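You operate a simulated robot arm through the tools that you are given. There is no shell and no other tool. Be economical: measure what you need, move in short steps, check, and stop when the job is done.

The job below is to be done with a simulated robot arm. You get a single attempt, and the scene is never put back.

Task
Press the grey cap home on the yellow cable stub.
Fine: clamp slider at GRIP before pressing, back at FREE after. Leave the other caps and the blue stub.
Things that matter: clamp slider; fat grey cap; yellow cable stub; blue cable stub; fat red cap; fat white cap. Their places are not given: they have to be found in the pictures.

The check looks at the end state, three seconds after you hand in, the way a careful person would. Anything else that was tipped, shoved, dropped, spilled or broken makes it a failure. A push-on lid holds only when it is set on centred and level and pressed home; a screw cap is set on level and turned clockwise until tight.

Robot
A 6-joint arm with a two-finger parallel gripper, fixed in place. Base frame: the origin is at the foot of the arm, x ahead of it, y to its left, z up. Readings come in mm, rad, newtons and seconds.
With the tool pointing down near the work surface it reaches from about 240 to 640 mm from the base axis. Its first joint turns from -1.152 to 1.152 rad. Payload 2.7 kg.
Tool frame: the origin (TCP) lies between the finger pads and is the grasp point; the fingertips stand 23 mm ahead of it; z points along the fingers, y is the line along which they close. The gripper opens to 94 mm. The fingers are 38 mm wide and 10 mm thick; the gripper's body (54 by 96 mm) begins 39 mm behind the TCP.
Orientation is told as [roll, pitch, yaw] about the base's x, y, z axes, in that order, counted from this pose: with the fingers straight down and closing along the base's y, the tool's x points along the base's -x, its y along +y and its z along -z.

Tools
- The arm moves only by the tool jog_arm. Its argument "targets" is a list of rows, each an object of numbers (a shift or turn left out is 0, a gripper value left out holds the last): "dx", "dy", "dz": the shift along the tool's x, y, z in mm; "wx", "wy", "wz": the turn, a rotation vector about the tool's x, y, z in rad; "gripper": the opening, from 0 (shut) to 1 (fully open). In form: [{"dx": .., "dy": .., "dz": .., "wx": .., "wy": .., "wz": .., "gripper": ..}, ...]. A call has 1 to 12 rows; each row is the pose to reach, as a shift and turn from the pose commanded when the call began, along the tool's axes at that moment. Rows are played at 5 a second. More than 50 mm and 0.15 rad between two rows, or a gripper value outside its range, and nothing of the call is played. Where a pose cannot be reached the arm comes as near as it can. A force on the tool above 60 N (or 10 N above the force at the start of the call, whichever is more), or a blocked arm, ends the call early, and 0.2 s more pass. The fingers move at their own pace (about 45 mm/s each) and stop on an object; they squeeze with about 39 N. The grip force told is the motor's: it shows also when the fingers shut on nothing. Time passes only in rows, and 0.2 s behind the last, so rows that repeat a pose let the fingers close. It gives the time, the measured TCP pose, the force on the tool (base axes), the opening and the grip force at its end, in the units of the frame above (readings bear some noise), and new pictures: "show" is both (left out), scene, wrist or none.
- Cameras (640 x 400 px; columns grow to the right, rows downward): "scene" is fixed at [74.9, -431.1, 1401.7]; the picture's right is [0.79, -0.61, 0.00], its down [-0.36, -0.46, -0.81] and it looks along [0.49, 0.64, -0.59] (base axes); focal length 322 px, centre (320, 200). "wrist" rides on the gripper at [86, 16, -74] in the tool frame; the picture's right is [-0.18, 0.98, 0.00], its down [-0.58, -0.11, -0.81] and it looks along [-0.79, -0.15, 0.59] (tool axes); focal length 243 px, centre (320, 200).
- locate(camera, pixels): for up to 12 pixels [column, row] of the newest picture of that camera ("zoom" is the newest enlarged one), the place [x, y, z] in the base frame of the surface seen there, good to about 2 mm. The clock stands still meanwhile.
- inspect(camera, box): a new picture of the part [left, top, right, bottom] of that camera's present view, enlarged. The clock stands still meanwhile.
- hand_in(): hands the job in; it is judged then, once.

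Go step by step. Measure first, check grasps and placings, and put right what went wrong. The budget is 80 turns and 170 pictures, counting those below and the enlarged ones. Unless the task says otherwise, let go and move clear before handing in, and close with one line.

The tools are called after ">>>" by a JSON object that holds its "method" and its "body". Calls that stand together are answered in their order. jog_arm: Moves the arm, as the interface text tells. Its arguments: {"type":"object","properties":{"targets":{"type":"array","items":{"type":"object","properties":{"dx":{"type":"number"},"dy":{"type":"number"},"dz":{"type":"number"},"wx":{"type":"number"},"wy":{"type":"number"},"wz":{"type":"number"},"gripper":{"type":"number"}}}},"show":{"type":"string","enum":["both","scene","wrist","none"]}},"required":["targets"]} The other tools are called the same way: locate (camera, pixels) gives the place of the surface under pixels of a picture; inspect (camera, box) takes an enlarged picture of a part of a camera's view; hand_in () hands the job in.

At the start:

```text
time: 0.0
tool_pos: [333.7, 11.7, 1116.2]
orientation: [0.0, -0.001, -0.002]
force: [0.2, -0.2, 1.2]
finger_gap: 94.0
grasp_force: 0.0
```

scene: 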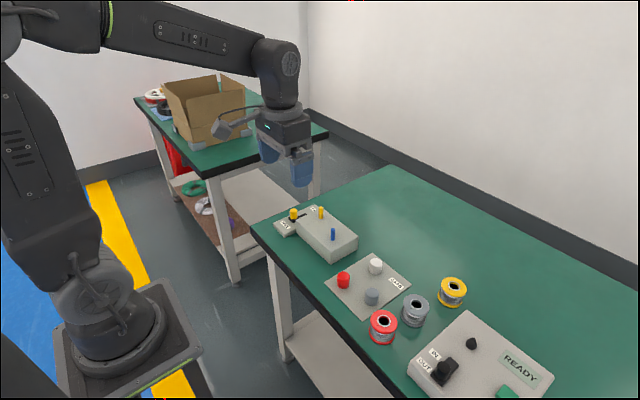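
wrist: 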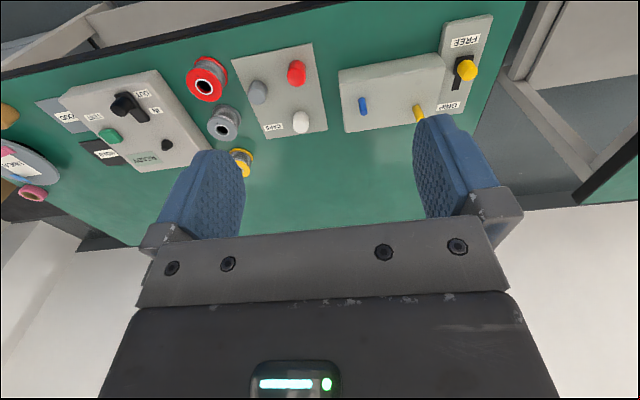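

The scene shows the block with yellow and blue stubs around (320,225), a slider at (293,214), and caps at (371,296) grey, (343,280) red and (376,266) white. I'll zoom in on both views.

>>> {"method": "inspect", "body": {"camera": "scene", "box": [260, 190, 420, 320]}}

>>> {"method": "inspect", "body": {"camera": "wrist", "box": [330, 10, 510, 140]}}

>>> {"method": "locate", "body": {"camera": "wrist", "pixels": [[467, 70], [459, 62], [363, 104], [416, 107], [258, 92], [297, 72], [301, 121], [450, 95], [468, 33], [342, 72], [445, 55], [346, 132]]}}

>>> {"method": "locate", "body": {"camera": "scene", "pixels": [[293, 211], [293, 218], [321, 208], [321, 217], [333, 230], [371, 291], [371, 300], [343, 275], [376, 261], [310, 235], [280, 228], [316, 208]]}}

```text
3.08 times, centred on (340, 255) of scene
```

zoom: 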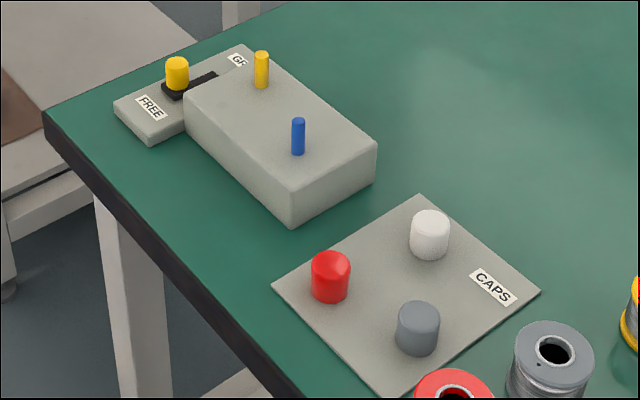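

```text
3.08 times, centred on (420, 75) of wrist
```

zoom: 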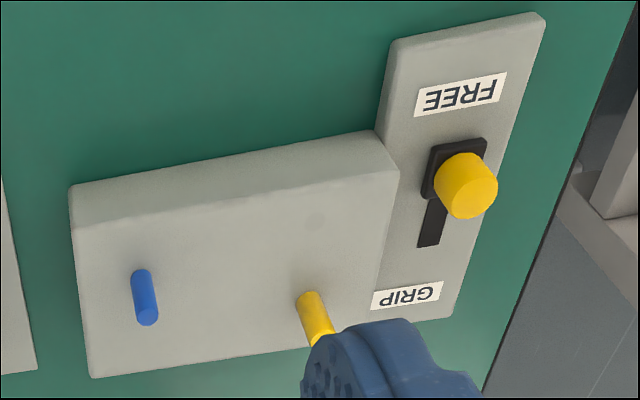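

```text
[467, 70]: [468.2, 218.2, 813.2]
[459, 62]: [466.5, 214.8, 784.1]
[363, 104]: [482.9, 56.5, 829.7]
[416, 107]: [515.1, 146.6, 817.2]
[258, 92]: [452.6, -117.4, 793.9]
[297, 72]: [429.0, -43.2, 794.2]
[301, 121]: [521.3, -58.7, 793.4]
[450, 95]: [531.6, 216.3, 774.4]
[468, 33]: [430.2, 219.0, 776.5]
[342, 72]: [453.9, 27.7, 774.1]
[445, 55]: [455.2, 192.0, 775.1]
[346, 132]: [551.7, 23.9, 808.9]
```

```text
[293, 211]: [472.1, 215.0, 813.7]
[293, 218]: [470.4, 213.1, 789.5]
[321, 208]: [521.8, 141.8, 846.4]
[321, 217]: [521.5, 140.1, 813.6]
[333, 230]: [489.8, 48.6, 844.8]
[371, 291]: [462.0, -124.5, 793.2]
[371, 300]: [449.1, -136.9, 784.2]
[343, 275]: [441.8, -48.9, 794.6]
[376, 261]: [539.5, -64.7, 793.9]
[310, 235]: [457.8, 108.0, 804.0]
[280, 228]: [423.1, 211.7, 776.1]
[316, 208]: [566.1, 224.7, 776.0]
```

The slider knob is at about (470,215) with its top at 813. It sits at FREE, and the slot runs along +x to GRIP. I'll move closer to it with the fingers shut.

>>> {"method": "jog_arm", "body": {"targets": [{"dx": -8, "dy": 29, "dz": 31, "gripper": 0}, {"dx": -16, "dy": 58, "dz": 62}, {"dx": -24, "dy": 87, "dz": 93}, {"dx": -32, "dy": 116, "dz": 124}, {"dx": -40, "dy": 145, "dz": 155}, {"dx": -48, "dy": 174, "dz": 186}, {"dx": -56, "dy": 203, "dz": 216}, {"dx": -56, "dy": 203, "dz": 216}]}}

```text
time: 1.8
tool_pos: [391.1, 215.0, 900.8]
orientation: [0.0, -0.001, 0.001]
force: [-0.2, -0.4, 0.7]
finger_gap: 0.0
grasp_force: 38.3
```

scene: 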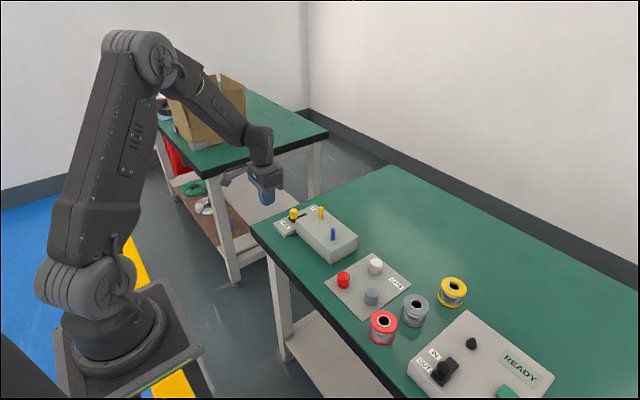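
wrist: 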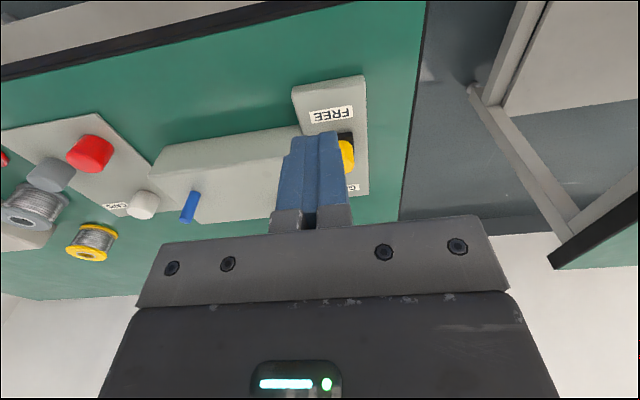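

The fingers hide the slot in the wrist picture, so I'll measure it from an enlarged scene view.

>>> {"method": "inspect", "body": {"camera": "scene", "box": [270, 195, 350, 245]}}

```text
8.00 times, centred on (310, 220) of scene
```

zoom: 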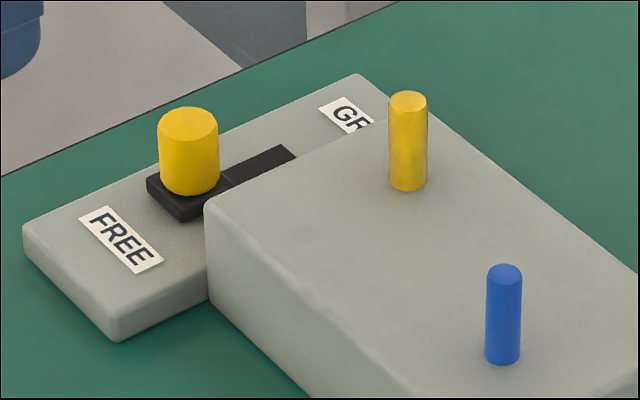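

>>> {"method": "locate", "body": {"camera": "zoom", "pixels": [[188, 118], [165, 180], [213, 180], [284, 150], [294, 158], [208, 198], [388, 112], [408, 98], [408, 170], [500, 272], [150, 180], [185, 215]]}}

```text
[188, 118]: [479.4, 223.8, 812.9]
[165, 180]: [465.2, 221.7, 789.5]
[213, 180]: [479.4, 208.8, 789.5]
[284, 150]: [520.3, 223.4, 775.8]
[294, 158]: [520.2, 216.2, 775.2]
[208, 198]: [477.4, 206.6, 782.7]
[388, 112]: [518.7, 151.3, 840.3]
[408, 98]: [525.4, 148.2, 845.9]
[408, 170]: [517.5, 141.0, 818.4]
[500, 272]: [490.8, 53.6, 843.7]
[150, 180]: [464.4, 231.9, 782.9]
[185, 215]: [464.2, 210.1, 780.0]
```

The knob is centred at about (475,219.5) with a 20 mm diameter, and the slot ends near x=520. I'll lower the shut fingers behind it at x=430, tip at z=790, and check before pushing.

>>> {"method": "jog_arm", "body": {"targets": [{"dx": -20, "dy": 4.5, "dz": 30}, {"dx": -39, "dy": 4.5, "dz": 60}, {"dx": -39, "dy": 4.5, "dz": 88}, {"dx": -39, "dy": 4.5, "dz": 88}], "show": "none"}}

>>> {"method": "inspect", "body": {"camera": "scene", "box": [260, 185, 356, 245]}}

```text
time: 2.8
tool_pos: [429.7, 218.9, 813.3]
orientation: [0.002, -0.004, 0.001]
force: [-0.4, 0.2, -0.1]
finger_gap: 0.0
grasp_force: 39.2
```

```text
6.67 times, centred on (308, 215) of scene
```

zoom: 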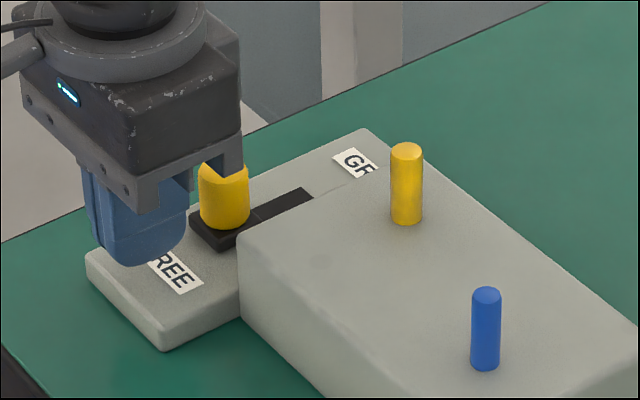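

The fingers line up behind the knob. I'll push +x in small rows.

>>> {"method": "jog_arm", "body": {"targets": [{"dx": -8}, {"dx": -16}, {"dx": -22}, {"dx": -28}, {"dx": -34}, {"dx": -40}, {"dx": -46}, {"dx": -46}], "show": "none"}}

>>> {"method": "inspect", "body": {"camera": "scene", "box": [260, 185, 356, 245]}}

```text
time: 4.6
tool_pos: [474.7, 219.7, 813.5]
orientation: [0.0, 0.0, 0.001]
force: [-0.8, 0.1, -0.7]
finger_gap: 0.0
grasp_force: 38.9
```

```text
6.67 times, centred on (308, 215) of scene
```

zoom: 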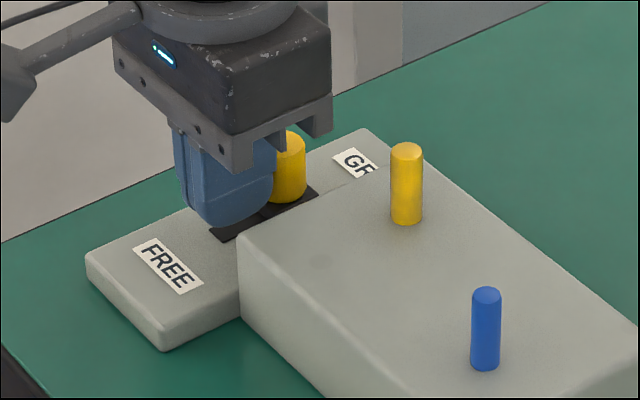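

The knob moved with the finger and its pad nears the slot end at (315,190). I'll push a little more to find the stop.

>>> {"method": "jog_arm", "body": {"targets": [{"dx": -2}, {"dx": -4}, {"dx": -6}, {"dx": -8}, {"dx": -10}], "show": "none"}}

>>> {"method": "inspect", "body": {"camera": "scene", "box": [260, 185, 356, 245]}}

```text
time: 5.8
tool_pos: [482.9, 219.7, 812.3]
orientation: [-0.001, 0.002, 0.001]
force: [-11.0, 0.3, 4.8]
finger_gap: 0.0
grasp_force: 38.9
```

```text
6.67 times, centred on (308, 215) of scene
```

zoom: 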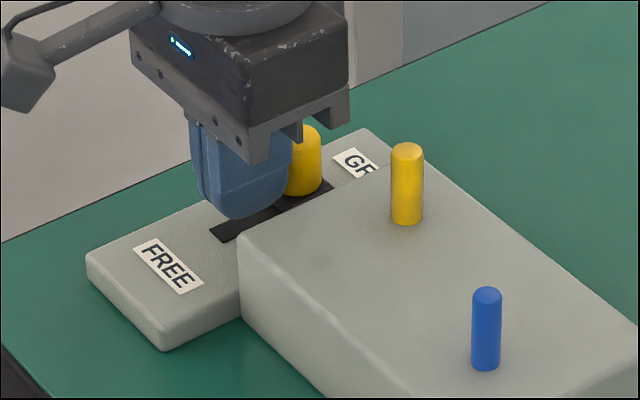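

The stop is reached: 11 N, with 8 of 10 mm travelled. I'll back off, rise and go over toward the grey cap with the fingers opening.

>>> {"method": "jog_arm", "body": {"targets": [{"dx": 15}, {"dx": 15, "dz": -45}, {"dx": 15, "dz": -90}, {"dx": 25, "dz": -127, "dy": -20}, {"dx": 35, "dz": -137, "dy": -65, "gripper": 0.7}, {"dx": 45, "dz": -137, "dy": -110}, {"dx": 55, "dz": -137, "dy": -155}, {"dx": 65, "dz": -137, "dy": -200}, {"dx": 75, "dz": -137, "dy": -247}, {"dx": 85, "dz": -137, "dy": -294}, {"dx": 95, "dz": -137, "dy": -342}, {"dx": 95, "dz": -137, "dy": -342}]}}

>>> {"method": "inspect", "body": {"camera": "scene", "box": [270, 195, 350, 245]}}

```text
time: 8.4
tool_pos: [389.9, -124.3, 948.3]
orientation: [-0.001, -0.001, 0.0]
force: [-0.5, -0.2, 0.3]
finger_gap: 66.0
grasp_force: 0.0
```

scene: 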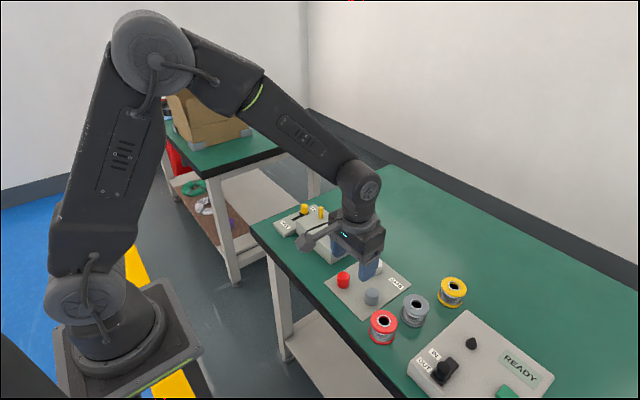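
wrist: 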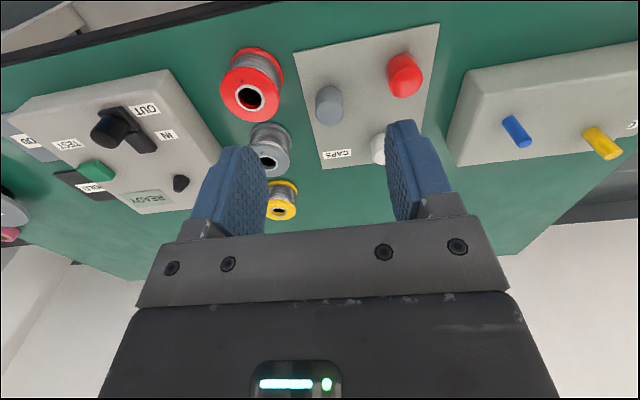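

```text
8.00 times, centred on (310, 220) of scene
```

zoom: 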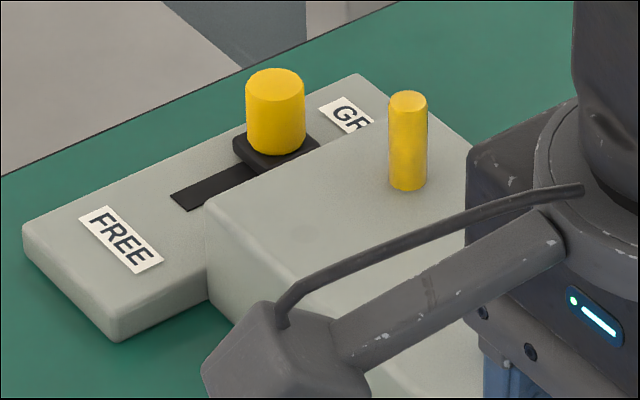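

The slider sits at GRIP. Now I'll measure the grey cap, seen at (329,105) in the wrist view and (371,297) in the scene.

>>> {"method": "inspect", "body": {"camera": "scene", "box": [330, 265, 410, 315]}}

>>> {"method": "locate", "body": {"camera": "zoom", "pixels": [[330, 193], [330, 225], [282, 209], [378, 209], [330, 209], [330, 310], [290, 280], [370, 280]]}}

>>> {"method": "inspect", "body": {"camera": "wrist", "box": [290, 60, 370, 110]}}

```text
8.00 times, centred on (370, 290) of scene
```

zoom: 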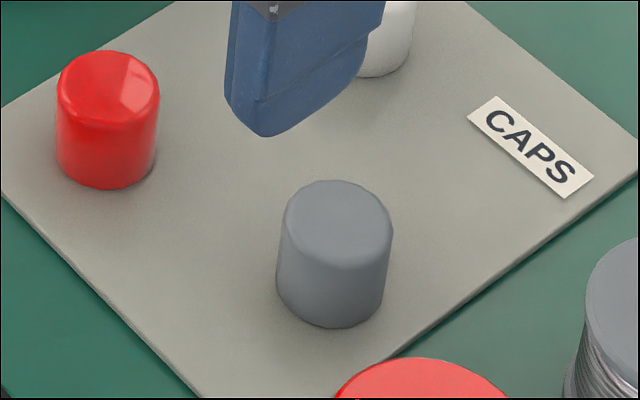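

```text
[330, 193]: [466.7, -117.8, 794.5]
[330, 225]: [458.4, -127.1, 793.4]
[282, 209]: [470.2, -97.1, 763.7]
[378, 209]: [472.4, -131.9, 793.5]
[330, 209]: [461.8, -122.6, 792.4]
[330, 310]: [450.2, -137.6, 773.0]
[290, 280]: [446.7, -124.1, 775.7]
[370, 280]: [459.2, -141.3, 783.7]
```

```text
8.00 times, centred on (330, 85) of wrist
```

zoom: 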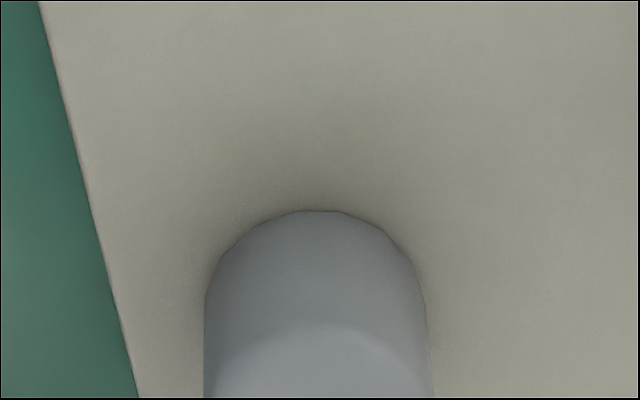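

>>> {"method": "locate", "body": {"camera": "zoom", "pixels": [[215, 300], [418, 300], [316, 214], [316, 330], [210, 390], [425, 390]]}}

>>> {"method": "inspect", "body": {"camera": "wrist", "box": [290, 80, 370, 130]}}

>>> {"method": "locate", "body": {"camera": "zoom", "pixels": [[320, 172], [320, 355], [215, 280], [430, 280], [320, 280]]}}

>>> {"method": "inspect", "body": {"camera": "scene", "box": [330, 265, 410, 315]}}

>>> {"method": "locate", "body": {"camera": "zoom", "pixels": [[338, 221], [292, 215], [385, 228], [338, 185], [338, 255]]}}

```text
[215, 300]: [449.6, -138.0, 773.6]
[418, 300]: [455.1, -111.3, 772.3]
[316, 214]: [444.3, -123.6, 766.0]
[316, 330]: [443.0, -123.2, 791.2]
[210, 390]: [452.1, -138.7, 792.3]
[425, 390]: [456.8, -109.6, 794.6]
```

```text
8.00 times, centred on (330, 105) of wrist
```

zoom: 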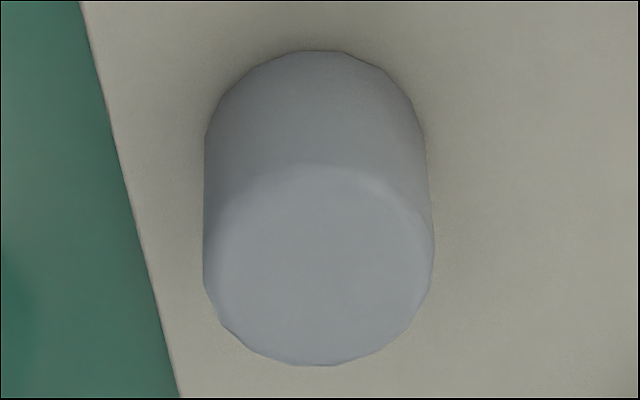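

```text
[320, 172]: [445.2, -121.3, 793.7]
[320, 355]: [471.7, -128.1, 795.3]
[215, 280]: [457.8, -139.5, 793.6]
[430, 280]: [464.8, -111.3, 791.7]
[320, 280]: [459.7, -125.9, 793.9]
```

```text
8.00 times, centred on (370, 290) of scene
```

zoom: 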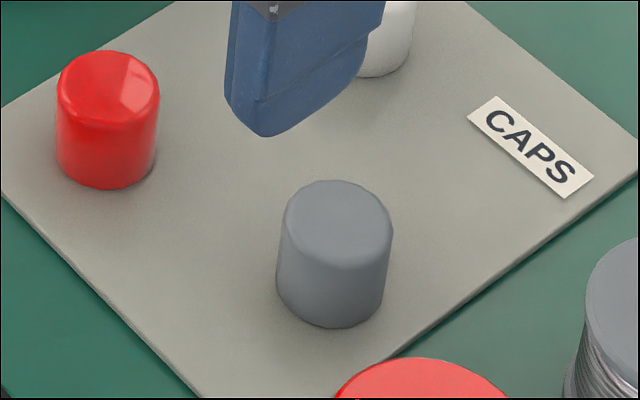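

```text
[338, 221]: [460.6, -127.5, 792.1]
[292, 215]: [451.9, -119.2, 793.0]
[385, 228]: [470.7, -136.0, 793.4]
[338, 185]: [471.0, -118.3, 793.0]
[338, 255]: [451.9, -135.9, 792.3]
```

The cap centre is about (459,-125.5), 28 mm in diameter, z from 766 to 794. I'll check the clearance to the spools before descending.

>>> {"method": "locate", "body": {"camera": "scene", "pixels": [[383, 313], [372, 325], [384, 322], [403, 306], [413, 296], [400, 315]]}}

>>> {"method": "jog_arm", "body": {"targets": [{"dx": -35, "dy": -1, "dz": 20, "gripper": 0.55}, {"dx": -69, "dy": -1.2, "dz": 50}, {"dx": -69, "dy": -1.2, "dz": 90}, {"dx": -69, "dy": -1.2, "dz": 110}, {"dx": -69, "dy": -1.2, "dz": 110}]}}

```text
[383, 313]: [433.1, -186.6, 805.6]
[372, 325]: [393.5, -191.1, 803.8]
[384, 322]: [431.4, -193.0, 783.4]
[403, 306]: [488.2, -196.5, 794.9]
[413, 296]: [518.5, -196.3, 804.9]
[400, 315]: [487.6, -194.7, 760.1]
```

```text
time: 9.6
tool_pos: [459.0, -124.7, 839.0]
orientation: [0.0, -0.001, 0.0]
force: [-1.0, -0.2, -0.4]
finger_gap: 51.8
grasp_force: 0.1
```

scene: 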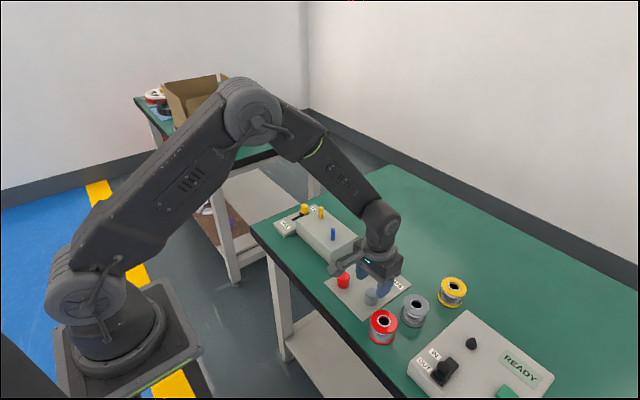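
wrist: 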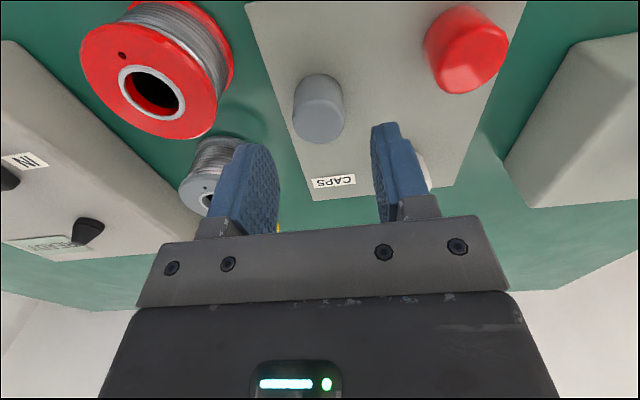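

The spools' nearest edges are at y≈-186 and the finger's outer face is at -160, so it's clear. I'll descend to TCP z=797 and look before closing.

>>> {"method": "jog_arm", "body": {"targets": [{"dz": 20, "dy": -0.8}, {"dz": 42, "dy": -0.8}, {"dz": 42, "dy": -0.8}], "show": "wrist"}}

>>> {"method": "inspect", "body": {"camera": "scene", "box": [330, 255, 426, 315]}}

```text
time: 10.4
tool_pos: [459.7, -124.0, 796.4]
orientation: [0.001, 0.002, 0.001]
force: [0.5, 0.9, -0.6]
finger_gap: 51.8
grasp_force: 0.0
```

wrist: 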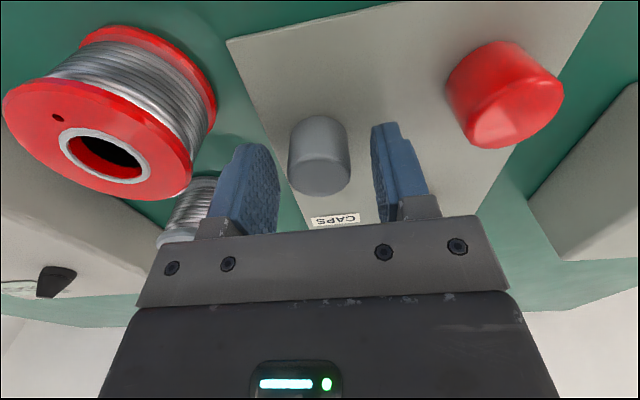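

```text
6.67 times, centred on (378, 285) of scene
```

zoom: 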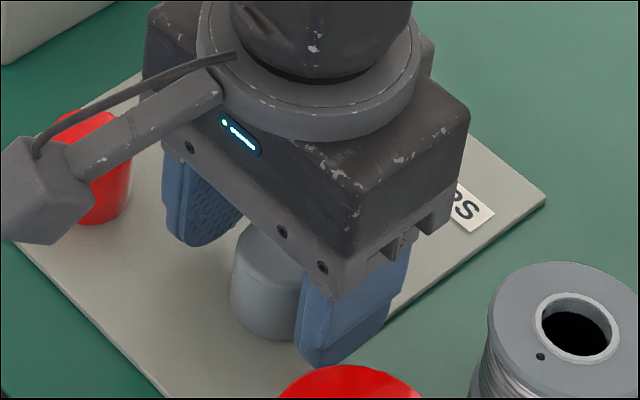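

>>> {"method": "locate", "body": {"camera": "wrist", "pixels": [[320, 165], [320, 188], [294, 170], [346, 170], [378, 150], [390, 210], [278, 190], [245, 160], [318, 120], [412, 160]]}}

```text
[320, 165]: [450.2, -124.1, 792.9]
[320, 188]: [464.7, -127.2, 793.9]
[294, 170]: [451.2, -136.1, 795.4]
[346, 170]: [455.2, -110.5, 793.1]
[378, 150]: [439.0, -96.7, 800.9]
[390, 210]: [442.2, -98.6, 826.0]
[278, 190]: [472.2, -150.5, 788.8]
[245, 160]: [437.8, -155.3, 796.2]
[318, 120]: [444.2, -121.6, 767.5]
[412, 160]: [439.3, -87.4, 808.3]
```

The finger centre is at about (458,-124.5) and the cap at about (459,-125), so they match. I'll close the gripper.

>>> {"method": "jog_arm", "body": {"targets": [{"gripper": 0.3}, {"gripper": 0.2}, {"gripper": 0.2}, {"gripper": 0.2}, {"gripper": 0.2}], "show": "wrist"}}

```text
time: 11.6
tool_pos: [459.5, -125.6, 798.5]
orientation: [-0.001, -0.001, 0.001]
force: [-0.3, -0.5, 0.1]
finger_gap: 30.7
grasp_force: 39.1
```

wrist: 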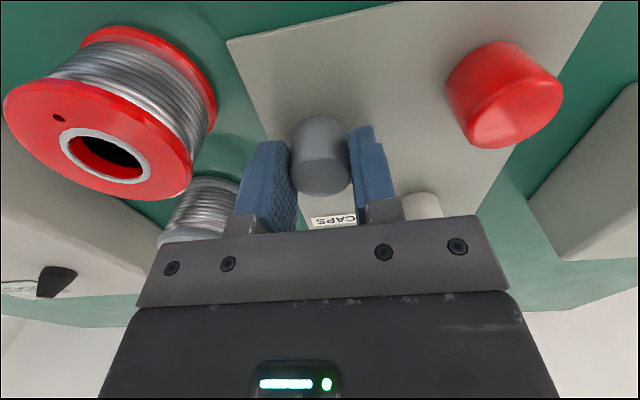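

The fingers stopped at 30.7 mm on the cap with a 39 N grip. I'll lift it and check the hold.

>>> {"method": "jog_arm", "body": {"targets": [{"dz": -10}, {"dz": -50}, {"dz": -90}, {"dz": -132}, {"dz": -132}]}}

>>> {"method": "inspect", "body": {"camera": "wrist", "box": [240, 80, 400, 180]}}

```text
time: 12.8
tool_pos: [458.0, -124.9, 931.1]
orientation: [0.001, -0.001, 0.0]
force: [-0.1, -0.7, 0.6]
finger_gap: 30.5
grasp_force: 38.9
```

scene: 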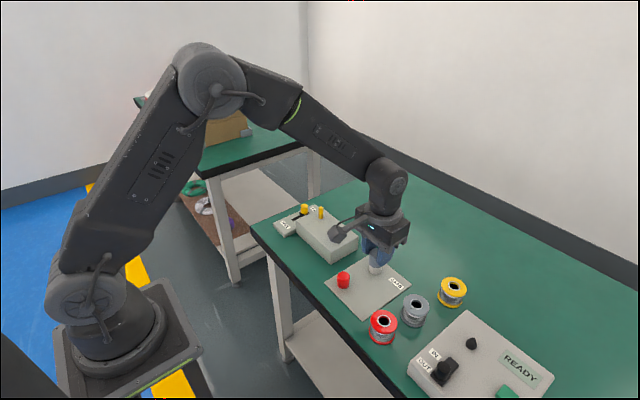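
wrist: 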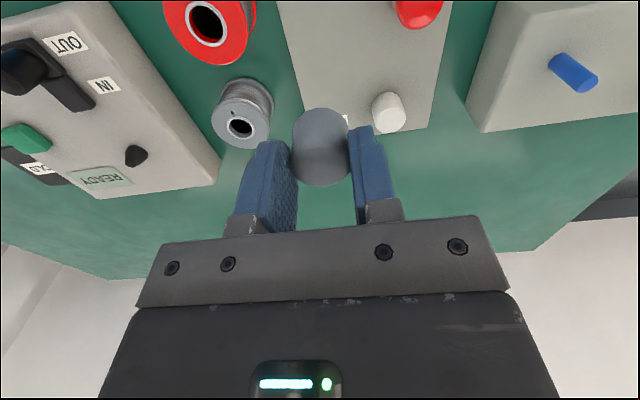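

```text
4.00 times, centred on (320, 130) of wrist
```

zoom: 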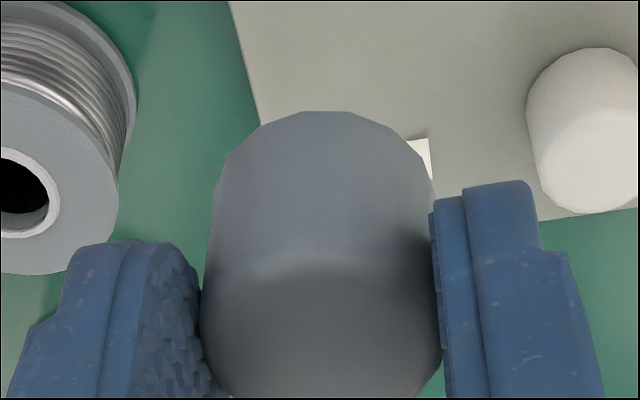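

The cap is lifted and held level. I'll measure its offset from the TCP, and re-measure the yellow stub axis.

>>> {"method": "locate", "body": {"camera": "zoom", "pixels": [[325, 116], [325, 180], [325, 240], [325, 300], [325, 380], [215, 220], [428, 220]]}}

>>> {"method": "inspect", "body": {"camera": "scene", "box": [301, 200, 341, 225]}}

>>> {"method": "locate", "body": {"camera": "zoom", "pixels": [[320, 100], [320, 130], [320, 160], [320, 220], [300, 130], [340, 130], [300, 180], [340, 180]]}}

```text
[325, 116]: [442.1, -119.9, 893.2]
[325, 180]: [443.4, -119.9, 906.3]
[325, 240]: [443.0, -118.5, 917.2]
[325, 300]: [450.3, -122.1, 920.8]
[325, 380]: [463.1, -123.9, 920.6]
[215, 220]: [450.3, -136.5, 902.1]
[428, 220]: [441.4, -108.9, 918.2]
```

```text
16.00 times, centred on (321, 212) of scene
```

zoom: 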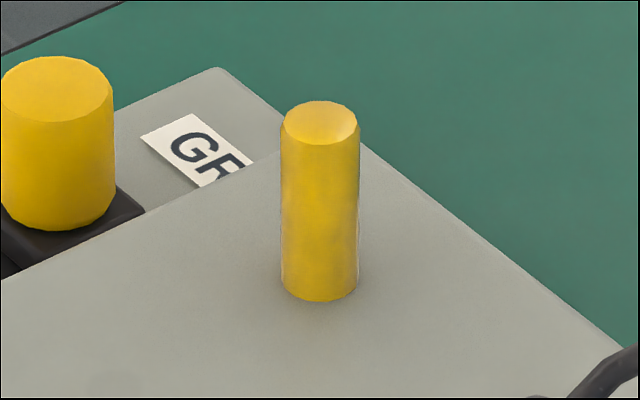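

```text
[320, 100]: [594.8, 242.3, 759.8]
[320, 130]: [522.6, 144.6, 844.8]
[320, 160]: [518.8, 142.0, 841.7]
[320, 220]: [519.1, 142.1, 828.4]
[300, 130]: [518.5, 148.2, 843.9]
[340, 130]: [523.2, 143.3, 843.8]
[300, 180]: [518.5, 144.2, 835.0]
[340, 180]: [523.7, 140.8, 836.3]
```

The stub axis is at about (524,147), top z 845, diameter 13.5. The cap axis sits about on the TCP, though the cap top reads 10 mm below the TCP. I'll move to hover above the stub and check.

>>> {"method": "jog_arm", "body": {"targets": [{"dx": -9, "dy": 39}, {"dx": -18, "dy": 78}, {"dx": -28, "dy": 117}, {"dx": -37, "dy": 156}, {"dx": -46, "dy": 195}, {"dx": -56, "dy": 234}, {"dx": -65.3, "dy": 272}, {"dx": -65.3, "dy": 272}, {"dx": -65.3, "dy": 272}]}}

>>> {"method": "inspect", "body": {"camera": "scene", "box": [280, 165, 360, 215]}}

>>> {"method": "inspect", "body": {"camera": "wrist", "box": [260, 60, 400, 180]}}

```text
time: 14.8
tool_pos: [524.6, 146.4, 930.4]
orientation: [0.0, 0.001, 0.001]
force: [0.0, 0.7, 0.3]
finger_gap: 30.0
grasp_force: 39.1
```

scene: 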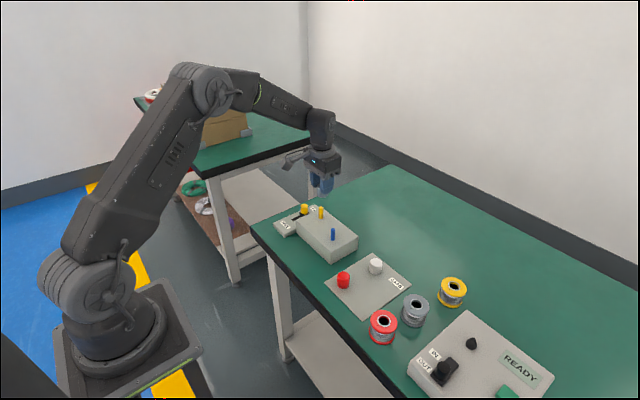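
wrist: 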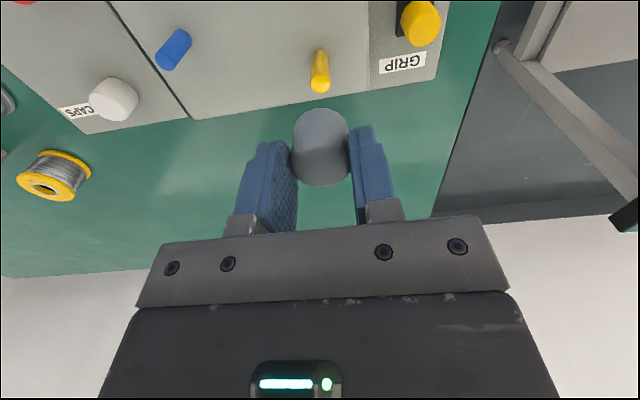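

```text
8.00 times, centred on (320, 190) of scene
```

zoom: 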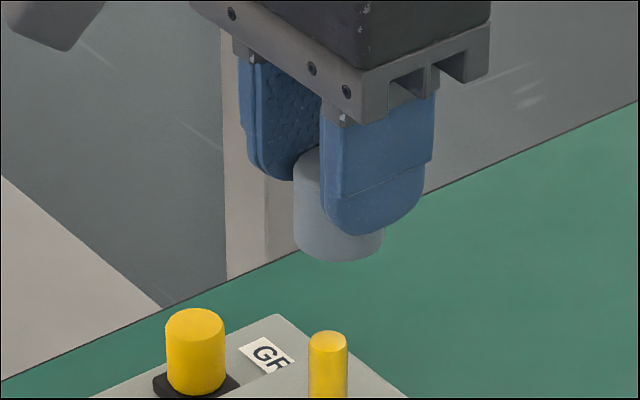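

```text
3.33 times, centred on (330, 120) of wrist
```

zoom: 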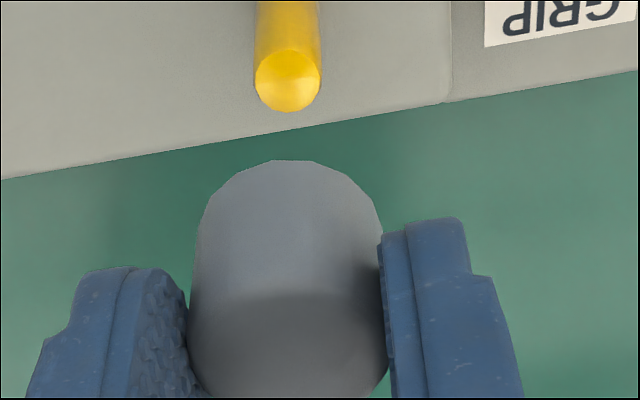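

In the scene zoom the cap centre column (339) is about 12 zoom px right of the stub (327), a possible 4 mm offset. I'll measure both in each view.

>>> {"method": "locate", "body": {"camera": "zoom", "pixels": [[287, 80], [287, 55], [287, 105], [262, 80], [314, 80], [287, 166], [287, 220], [287, 260], [210, 230], [370, 230], [287, 330], [287, 380]]}}

>>> {"method": "inspect", "body": {"camera": "scene", "box": [280, 165, 360, 215]}}

>>> {"method": "locate", "body": {"camera": "zoom", "pixels": [[310, 245], [340, 255], [370, 253], [305, 200], [305, 165], [327, 342], [314, 345], [341, 345], [327, 370], [327, 390]]}}

```text
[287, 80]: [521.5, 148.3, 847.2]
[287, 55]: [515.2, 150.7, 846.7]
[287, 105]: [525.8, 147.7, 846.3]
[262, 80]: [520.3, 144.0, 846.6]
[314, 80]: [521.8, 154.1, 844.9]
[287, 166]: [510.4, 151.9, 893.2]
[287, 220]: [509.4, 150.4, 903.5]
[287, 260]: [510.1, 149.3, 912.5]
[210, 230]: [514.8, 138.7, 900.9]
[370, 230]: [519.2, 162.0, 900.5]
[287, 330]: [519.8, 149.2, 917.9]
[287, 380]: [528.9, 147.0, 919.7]
```

```text
8.00 times, centred on (320, 190) of scene
```

zoom: 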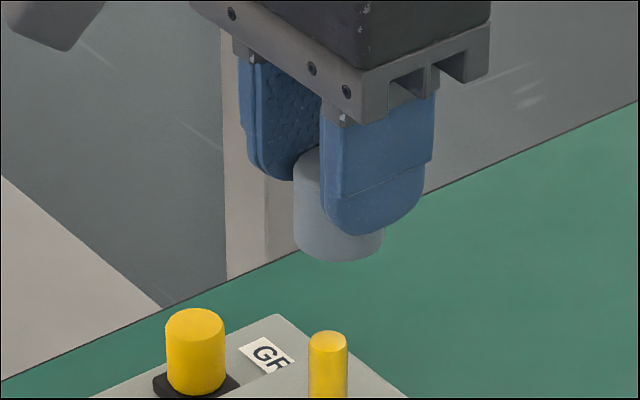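

```text
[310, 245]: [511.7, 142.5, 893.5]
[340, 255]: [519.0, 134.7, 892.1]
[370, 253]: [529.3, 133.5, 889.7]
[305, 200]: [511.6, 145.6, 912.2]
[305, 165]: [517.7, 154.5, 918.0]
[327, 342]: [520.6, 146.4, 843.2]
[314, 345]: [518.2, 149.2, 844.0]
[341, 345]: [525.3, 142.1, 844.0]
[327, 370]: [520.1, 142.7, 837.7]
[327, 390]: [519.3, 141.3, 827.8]
```

Both views put the cap centre about 4–5 mm too far in +x relative to the stub (cap about 526.5, stub about 522), with y matching. I'll shift -4.3 mm in x, lower to about 9 mm above the stub, and recheck.

>>> {"method": "jog_arm", "body": {"targets": [{"dx": 4.3, "dz": 10}, {"dx": 4.3, "dz": 25}, {"dx": 4.3, "dz": 36}, {"dx": 4.3, "dz": 36}], "show": "none"}}

>>> {"method": "inspect", "body": {"camera": "scene", "box": [296, 180, 344, 220]}}

>>> {"method": "inspect", "body": {"camera": "wrist", "box": [260, 60, 400, 180]}}

```text
time: 15.8
tool_pos: [519.8, 148.0, 892.1]
orientation: [-0.002, 0.0, 0.0]
force: [0.2, -0.2, -0.2]
finger_gap: 30.2
grasp_force: 39.2
```

```text
10.00 times, centred on (320, 200) of scene
```

zoom: 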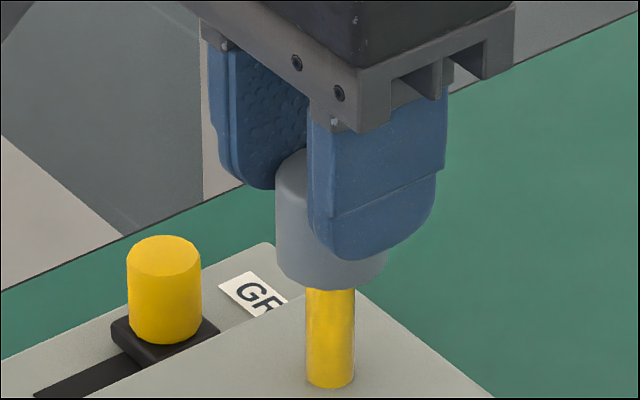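

```text
3.33 times, centred on (330, 120) of wrist
```

zoom: 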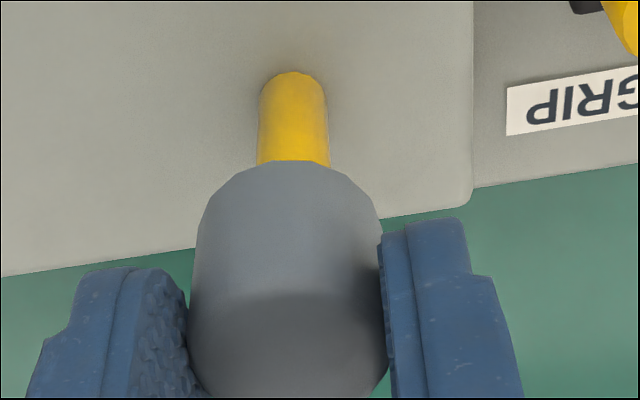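

Columns now nearly agree. In the scene the cap is at 332 and the stub at 330.5; in the wrist view the cap is at about 290 and the stub at 293. That leaves about 0.7 mm in y, so I'll shift +0.7 and lower onto the stub gently.

>>> {"method": "jog_arm", "body": {"targets": [{"dy": 0.7}, {"dy": 0.7, "dz": 4}, {"dy": 0.7, "dz": 8}, {"dy": 0.7, "dz": 11}, {"dy": 0.7, "dz": 14}, {"dy": 0.7, "dz": 14}], "show": "none"}}

>>> {"method": "inspect", "body": {"camera": "scene", "box": [296, 180, 344, 220]}}

>>> {"method": "inspect", "body": {"camera": "wrist", "box": [260, 60, 400, 180]}}

```text
time: 17.2
tool_pos: [518.9, 149.7, 879.1]
orientation: [-0.002, -0.002, -0.001]
force: [0.6, 0.0, 0.1]
finger_gap: 30.2
grasp_force: 39.1
```

```text
10.00 times, centred on (320, 200) of scene
```

zoom: 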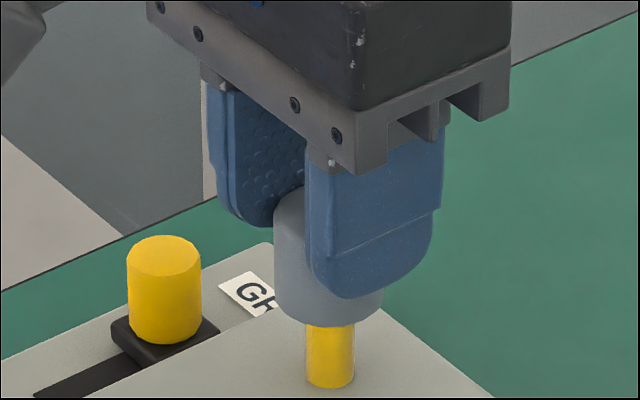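

```text
3.33 times, centred on (330, 120) of wrist
```

zoom: 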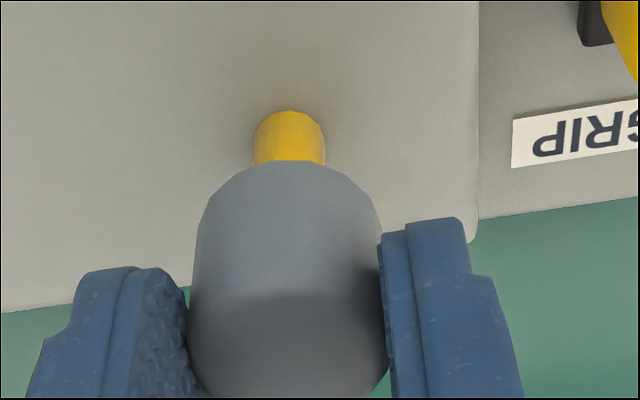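

Alignment is good: scene 329 against 330.5, wrist 290 against 289, and no side force. I'll keep lowering in small steps.

>>> {"method": "jog_arm", "body": {"targets": [{"dz": 2}, {"dz": 4}, {"dz": 6}, {"dz": 8}, {"dz": 10}, {"dz": 12}, {"dz": 12}], "show": "none"}}

>>> {"method": "inspect", "body": {"camera": "scene", "box": [296, 180, 344, 220]}}

>>> {"method": "inspect", "body": {"camera": "wrist", "box": [260, 60, 400, 180]}}

```text
time: 18.8
tool_pos: [519.7, 147.6, 867.6]
orientation: [-0.001, 0.001, 0.0]
force: [-0.7, 0.4, 0.8]
finger_gap: 30.3
grasp_force: 38.8
```

```text
10.00 times, centred on (320, 200) of scene
```

zoom: 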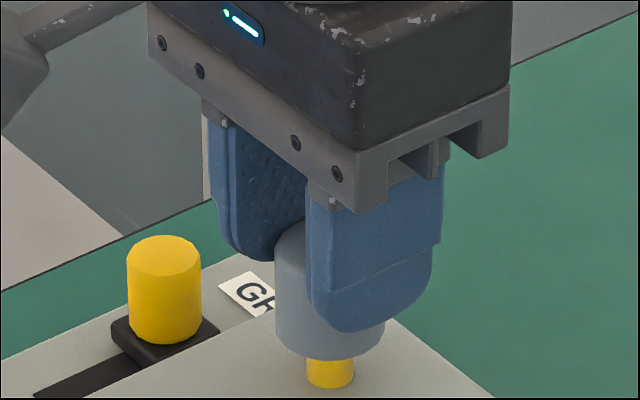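

```text
3.33 times, centred on (330, 120) of wrist
```

zoom: 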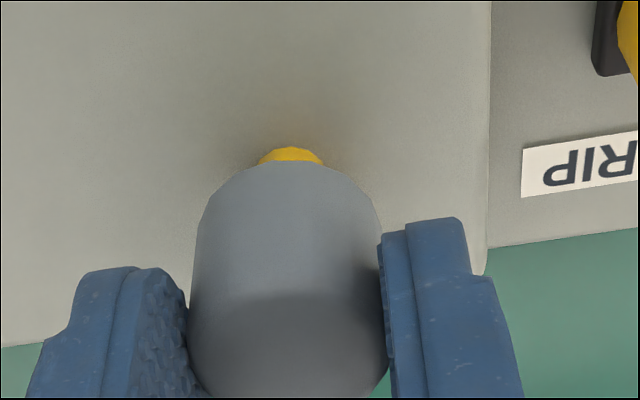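

The cap is sliding over the stub with no force, its bottom at about z=829. I'll continue pressing.

>>> {"method": "jog_arm", "body": {"targets": [{"dz": 2}, {"dz": 4}, {"dz": 6}, {"dz": 8}, {"dz": 10}, {"dz": 12}, {"dz": 14}, {"dz": 14}], "show": "none"}}

>>> {"method": "inspect", "body": {"camera": "scene", "box": [296, 180, 344, 220]}}

```text
time: 20.6
tool_pos: [520.7, 147.7, 853.8]
orientation: [-0.001, -0.001, 0.001]
force: [0.8, 0.8, 3.8]
finger_gap: 30.1
grasp_force: 39.0
```

```text
10.00 times, centred on (320, 200) of scene
```

zoom: 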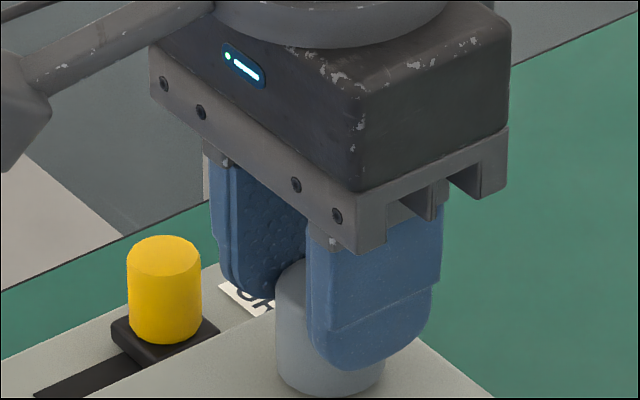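

Force is starting to rise (3.8 N) and the cap keeps its place in the fingers. I'll continue pressing.

>>> {"method": "jog_arm", "body": {"targets": [{"dz": 1}, {"dz": 2}, {"dz": 3}, {"dz": 4}, {"dz": 5}, {"dz": 6}, {"dz": 7}, {"dz": 8}], "show": "none"}}

>>> {"method": "inspect", "body": {"camera": "scene", "box": [296, 180, 344, 220]}}

>>> {"method": "inspect", "body": {"camera": "wrist", "box": [260, 60, 400, 180]}}

```text
time: 22.4
tool_pos: [520.6, 148.0, 848.3]
orientation: [0.003, -0.007, 0.001]
force: [-9.4, -3.7, 34.7]
finger_gap: 30.4
grasp_force: 38.7
```

```text
10.00 times, centred on (320, 200) of scene
```

zoom: 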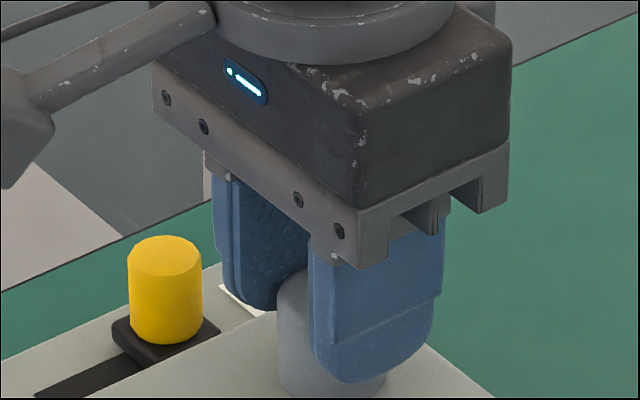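

```text
3.33 times, centred on (330, 120) of wrist
```

zoom: 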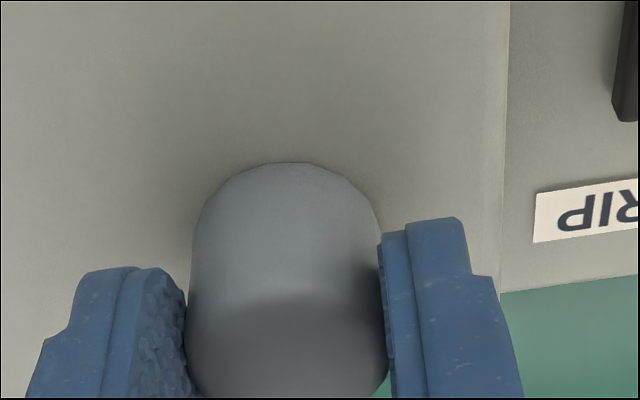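

There's 35 N of resistance now. I'll measure whether the cap bottom has met the block top (809).

>>> {"method": "locate", "body": {"camera": "zoom", "pixels": [[290, 168], [290, 155], [290, 220], [290, 260], [290, 320], [290, 380], [220, 200], [360, 200]]}}

>>> {"method": "jog_arm", "body": {"targets": [{"dz": 1}, {"dz": 2.5}, {"dz": 4}, {"dz": 4}], "show": "none"}}

>>> {"method": "inspect", "body": {"camera": "wrist", "box": [260, 60, 400, 180]}}

>>> {"method": "locate", "body": {"camera": "zoom", "pixels": [[290, 168], [290, 155], [290, 220], [290, 260], [290, 320], [290, 380]]}}

>>> {"method": "inspect", "body": {"camera": "scene", "box": [296, 180, 344, 220]}}

```text
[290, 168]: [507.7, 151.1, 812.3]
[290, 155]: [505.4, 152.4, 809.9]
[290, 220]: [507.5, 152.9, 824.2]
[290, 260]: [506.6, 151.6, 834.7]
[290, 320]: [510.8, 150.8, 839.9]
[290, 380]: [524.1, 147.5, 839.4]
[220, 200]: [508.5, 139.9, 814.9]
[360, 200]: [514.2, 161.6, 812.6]
```

```text
time: 23.4
tool_pos: [520.8, 149.4, 845.1]
orientation: [0.003, -0.009, 0.0]
force: [-2.2, -6.1, 35.2]
finger_gap: 30.4
grasp_force: 39.6
```

```text
3.33 times, centred on (330, 120) of wrist
```

zoom: 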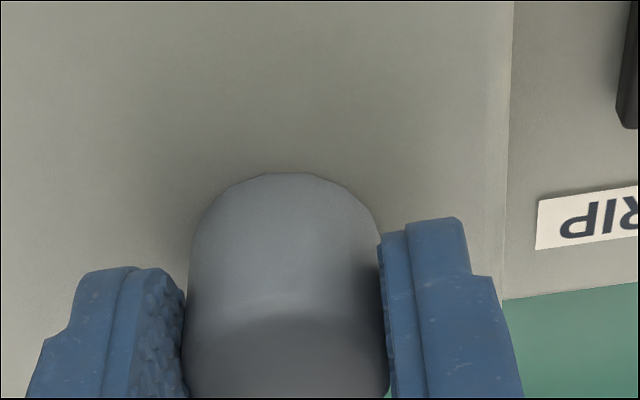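

```text
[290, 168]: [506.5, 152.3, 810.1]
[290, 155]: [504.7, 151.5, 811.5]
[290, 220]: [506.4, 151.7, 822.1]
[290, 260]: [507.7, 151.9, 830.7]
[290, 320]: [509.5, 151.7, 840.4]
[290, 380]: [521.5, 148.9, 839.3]
```

```text
10.00 times, centred on (320, 200) of scene
```

zoom: 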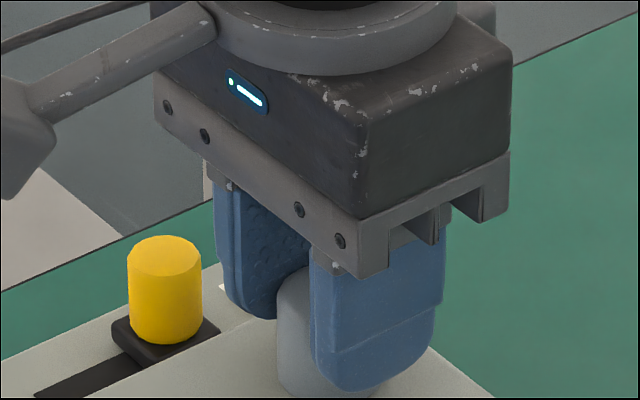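

The cap bottom (about 811) is at the block top (810), and the fingers have begun slipping down over it, so it has bottomed. I'll open and rise to check.

>>> {"method": "jog_arm", "body": {"targets": [{"gripper": 0.5}, {"gripper": 0.5}, {"gripper": 0.5}, {"dz": -20}, {"dz": -50}, {"dz": -80}, {"dz": -80}], "show": "none"}}

>>> {"method": "inspect", "body": {"camera": "scene", "box": [280, 195, 344, 235]}}

>>> {"method": "locate", "body": {"camera": "zoom", "pixels": [[411, 80], [411, 100], [411, 120], [380, 100], [440, 100], [411, 190]]}}

>>> {"method": "inspect", "body": {"camera": "wrist", "box": [250, 0, 410, 120]}}

```text
time: 25.0
tool_pos: [519.0, 148.9, 922.5]
orientation: [-0.001, -0.001, 0.001]
force: [-0.6, 0.6, 0.1]
finger_gap: 46.9
grasp_force: 0.0
```

```text
10.00 times, centred on (312, 215) of scene
```

zoom: 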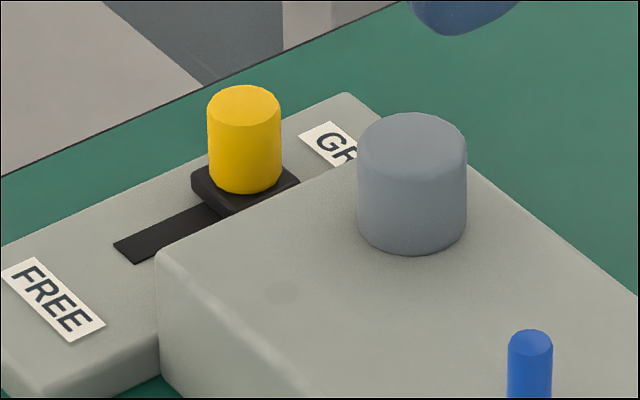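

```text
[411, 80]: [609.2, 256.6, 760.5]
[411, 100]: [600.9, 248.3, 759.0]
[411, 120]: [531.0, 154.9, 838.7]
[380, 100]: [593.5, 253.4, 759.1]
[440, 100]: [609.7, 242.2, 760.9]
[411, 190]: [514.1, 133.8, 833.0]
```

```text
3.33 times, centred on (330, 60) of wrist
```

zoom: 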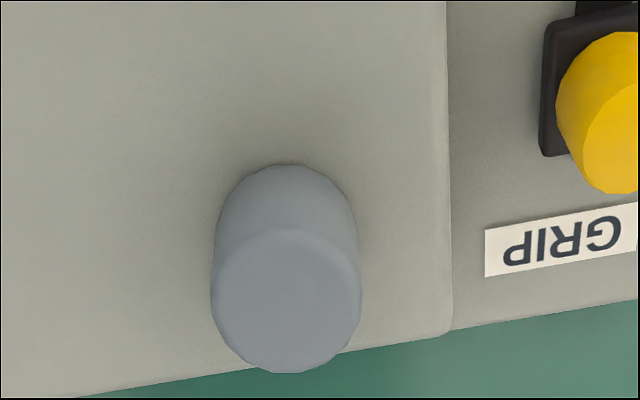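

The cap sits level on the block with its top at about 839. To be sure it's home I'll shut the fingers and press on its top, watching the force.

>>> {"method": "locate", "body": {"camera": "zoom", "pixels": [[287, 245], [287, 360], [225, 300], [350, 300], [287, 300], [287, 175], [287, 155]]}}

>>> {"method": "jog_arm", "body": {"targets": [{"dx": -2.5, "dy": -0.7, "gripper": 0}, {"dx": -2.5, "dy": -0.7}, {"dx": -2.5, "dy": -0.7}, {"dx": -2.5, "dy": -0.7, "dz": 30}, {"dx": -2.5, "dy": -0.7, "dz": 50}, {"dx": -2.5, "dy": -0.7, "dz": 57}, {"dx": -2.5, "dy": -0.7, "dz": 59}, {"dx": -2.5, "dy": -0.7, "dz": 61}, {"dx": -2.5, "dy": -0.7, "dz": 63}, {"dx": -2.5, "dy": -0.7, "dz": 65}, {"dx": -2.5, "dy": -0.7, "dz": 67}], "show": "none"}}

>>> {"method": "inspect", "body": {"camera": "scene", "box": [280, 195, 344, 235]}}

```text
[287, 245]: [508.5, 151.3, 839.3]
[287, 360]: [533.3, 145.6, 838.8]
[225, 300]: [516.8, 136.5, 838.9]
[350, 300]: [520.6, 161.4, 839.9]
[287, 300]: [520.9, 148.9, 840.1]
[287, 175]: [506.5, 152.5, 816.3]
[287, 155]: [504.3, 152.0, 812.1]
```

```text
time: 27.3
tool_pos: [523.6, 148.2, 862.5]
orientation: [0.002, -0.007, 0.001]
force: [-2.9, -0.2, 9.0]
finger_gap: 0.0
grasp_force: 39.3
stopped in row 11: the force on the tool passed its limit (the readings are from after the stop); the commanded pose is now the measured one
```

```text
10.00 times, centred on (312, 215) of scene
```

zoom: 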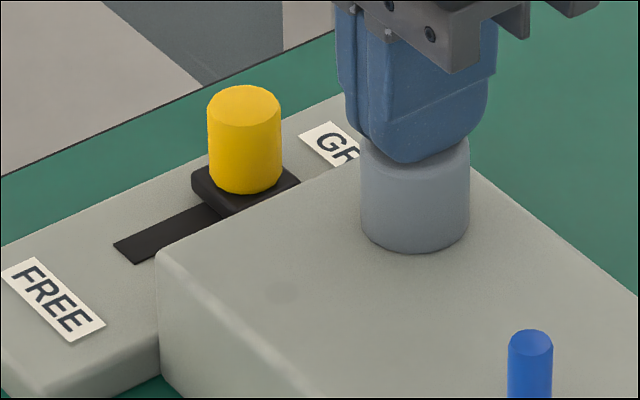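

The press reached the 60 N limit with the top unmoved at 839.5, so the cap is home. I'll rise, go round to the +x side of the knob, and lower there.

>>> {"method": "jog_arm", "body": {"targets": [{"dz": -30}, {"dz": -60}, {"dx": -14, "dy": 35, "dz": -60}, {"dx": -30, "dy": 71, "dz": -60}, {"dx": -30, "dy": 71, "dz": -20}, {"dx": -30, "dy": 71, "dz": 20}, {"dx": -30, "dy": 71, "dz": 49.5}, {"dx": -30, "dy": 71, "dz": 49.5}], "show": "wrist"}}

>>> {"method": "inspect", "body": {"camera": "scene", "box": [270, 180, 350, 230]}}

```text
time: 29.1
tool_pos: [553.6, 219.1, 812.6]
orientation: [0.001, -0.004, 0.002]
force: [0.2, 0.7, -0.5]
finger_gap: 0.0
grasp_force: 39.0
```

wrist: 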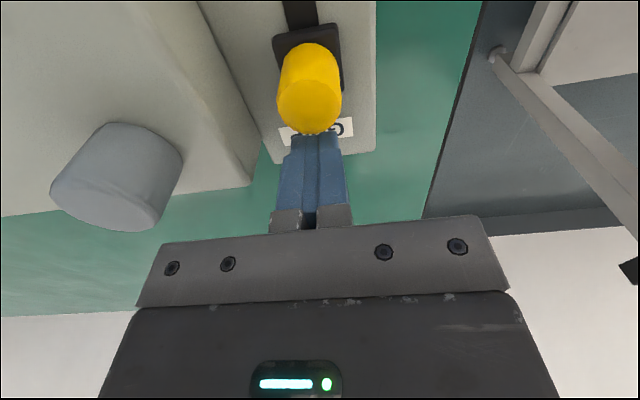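

```text
8.00 times, centred on (310, 205) of scene
```

zoom: 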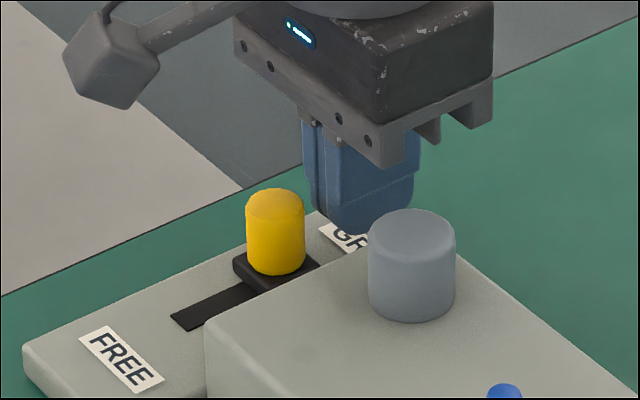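

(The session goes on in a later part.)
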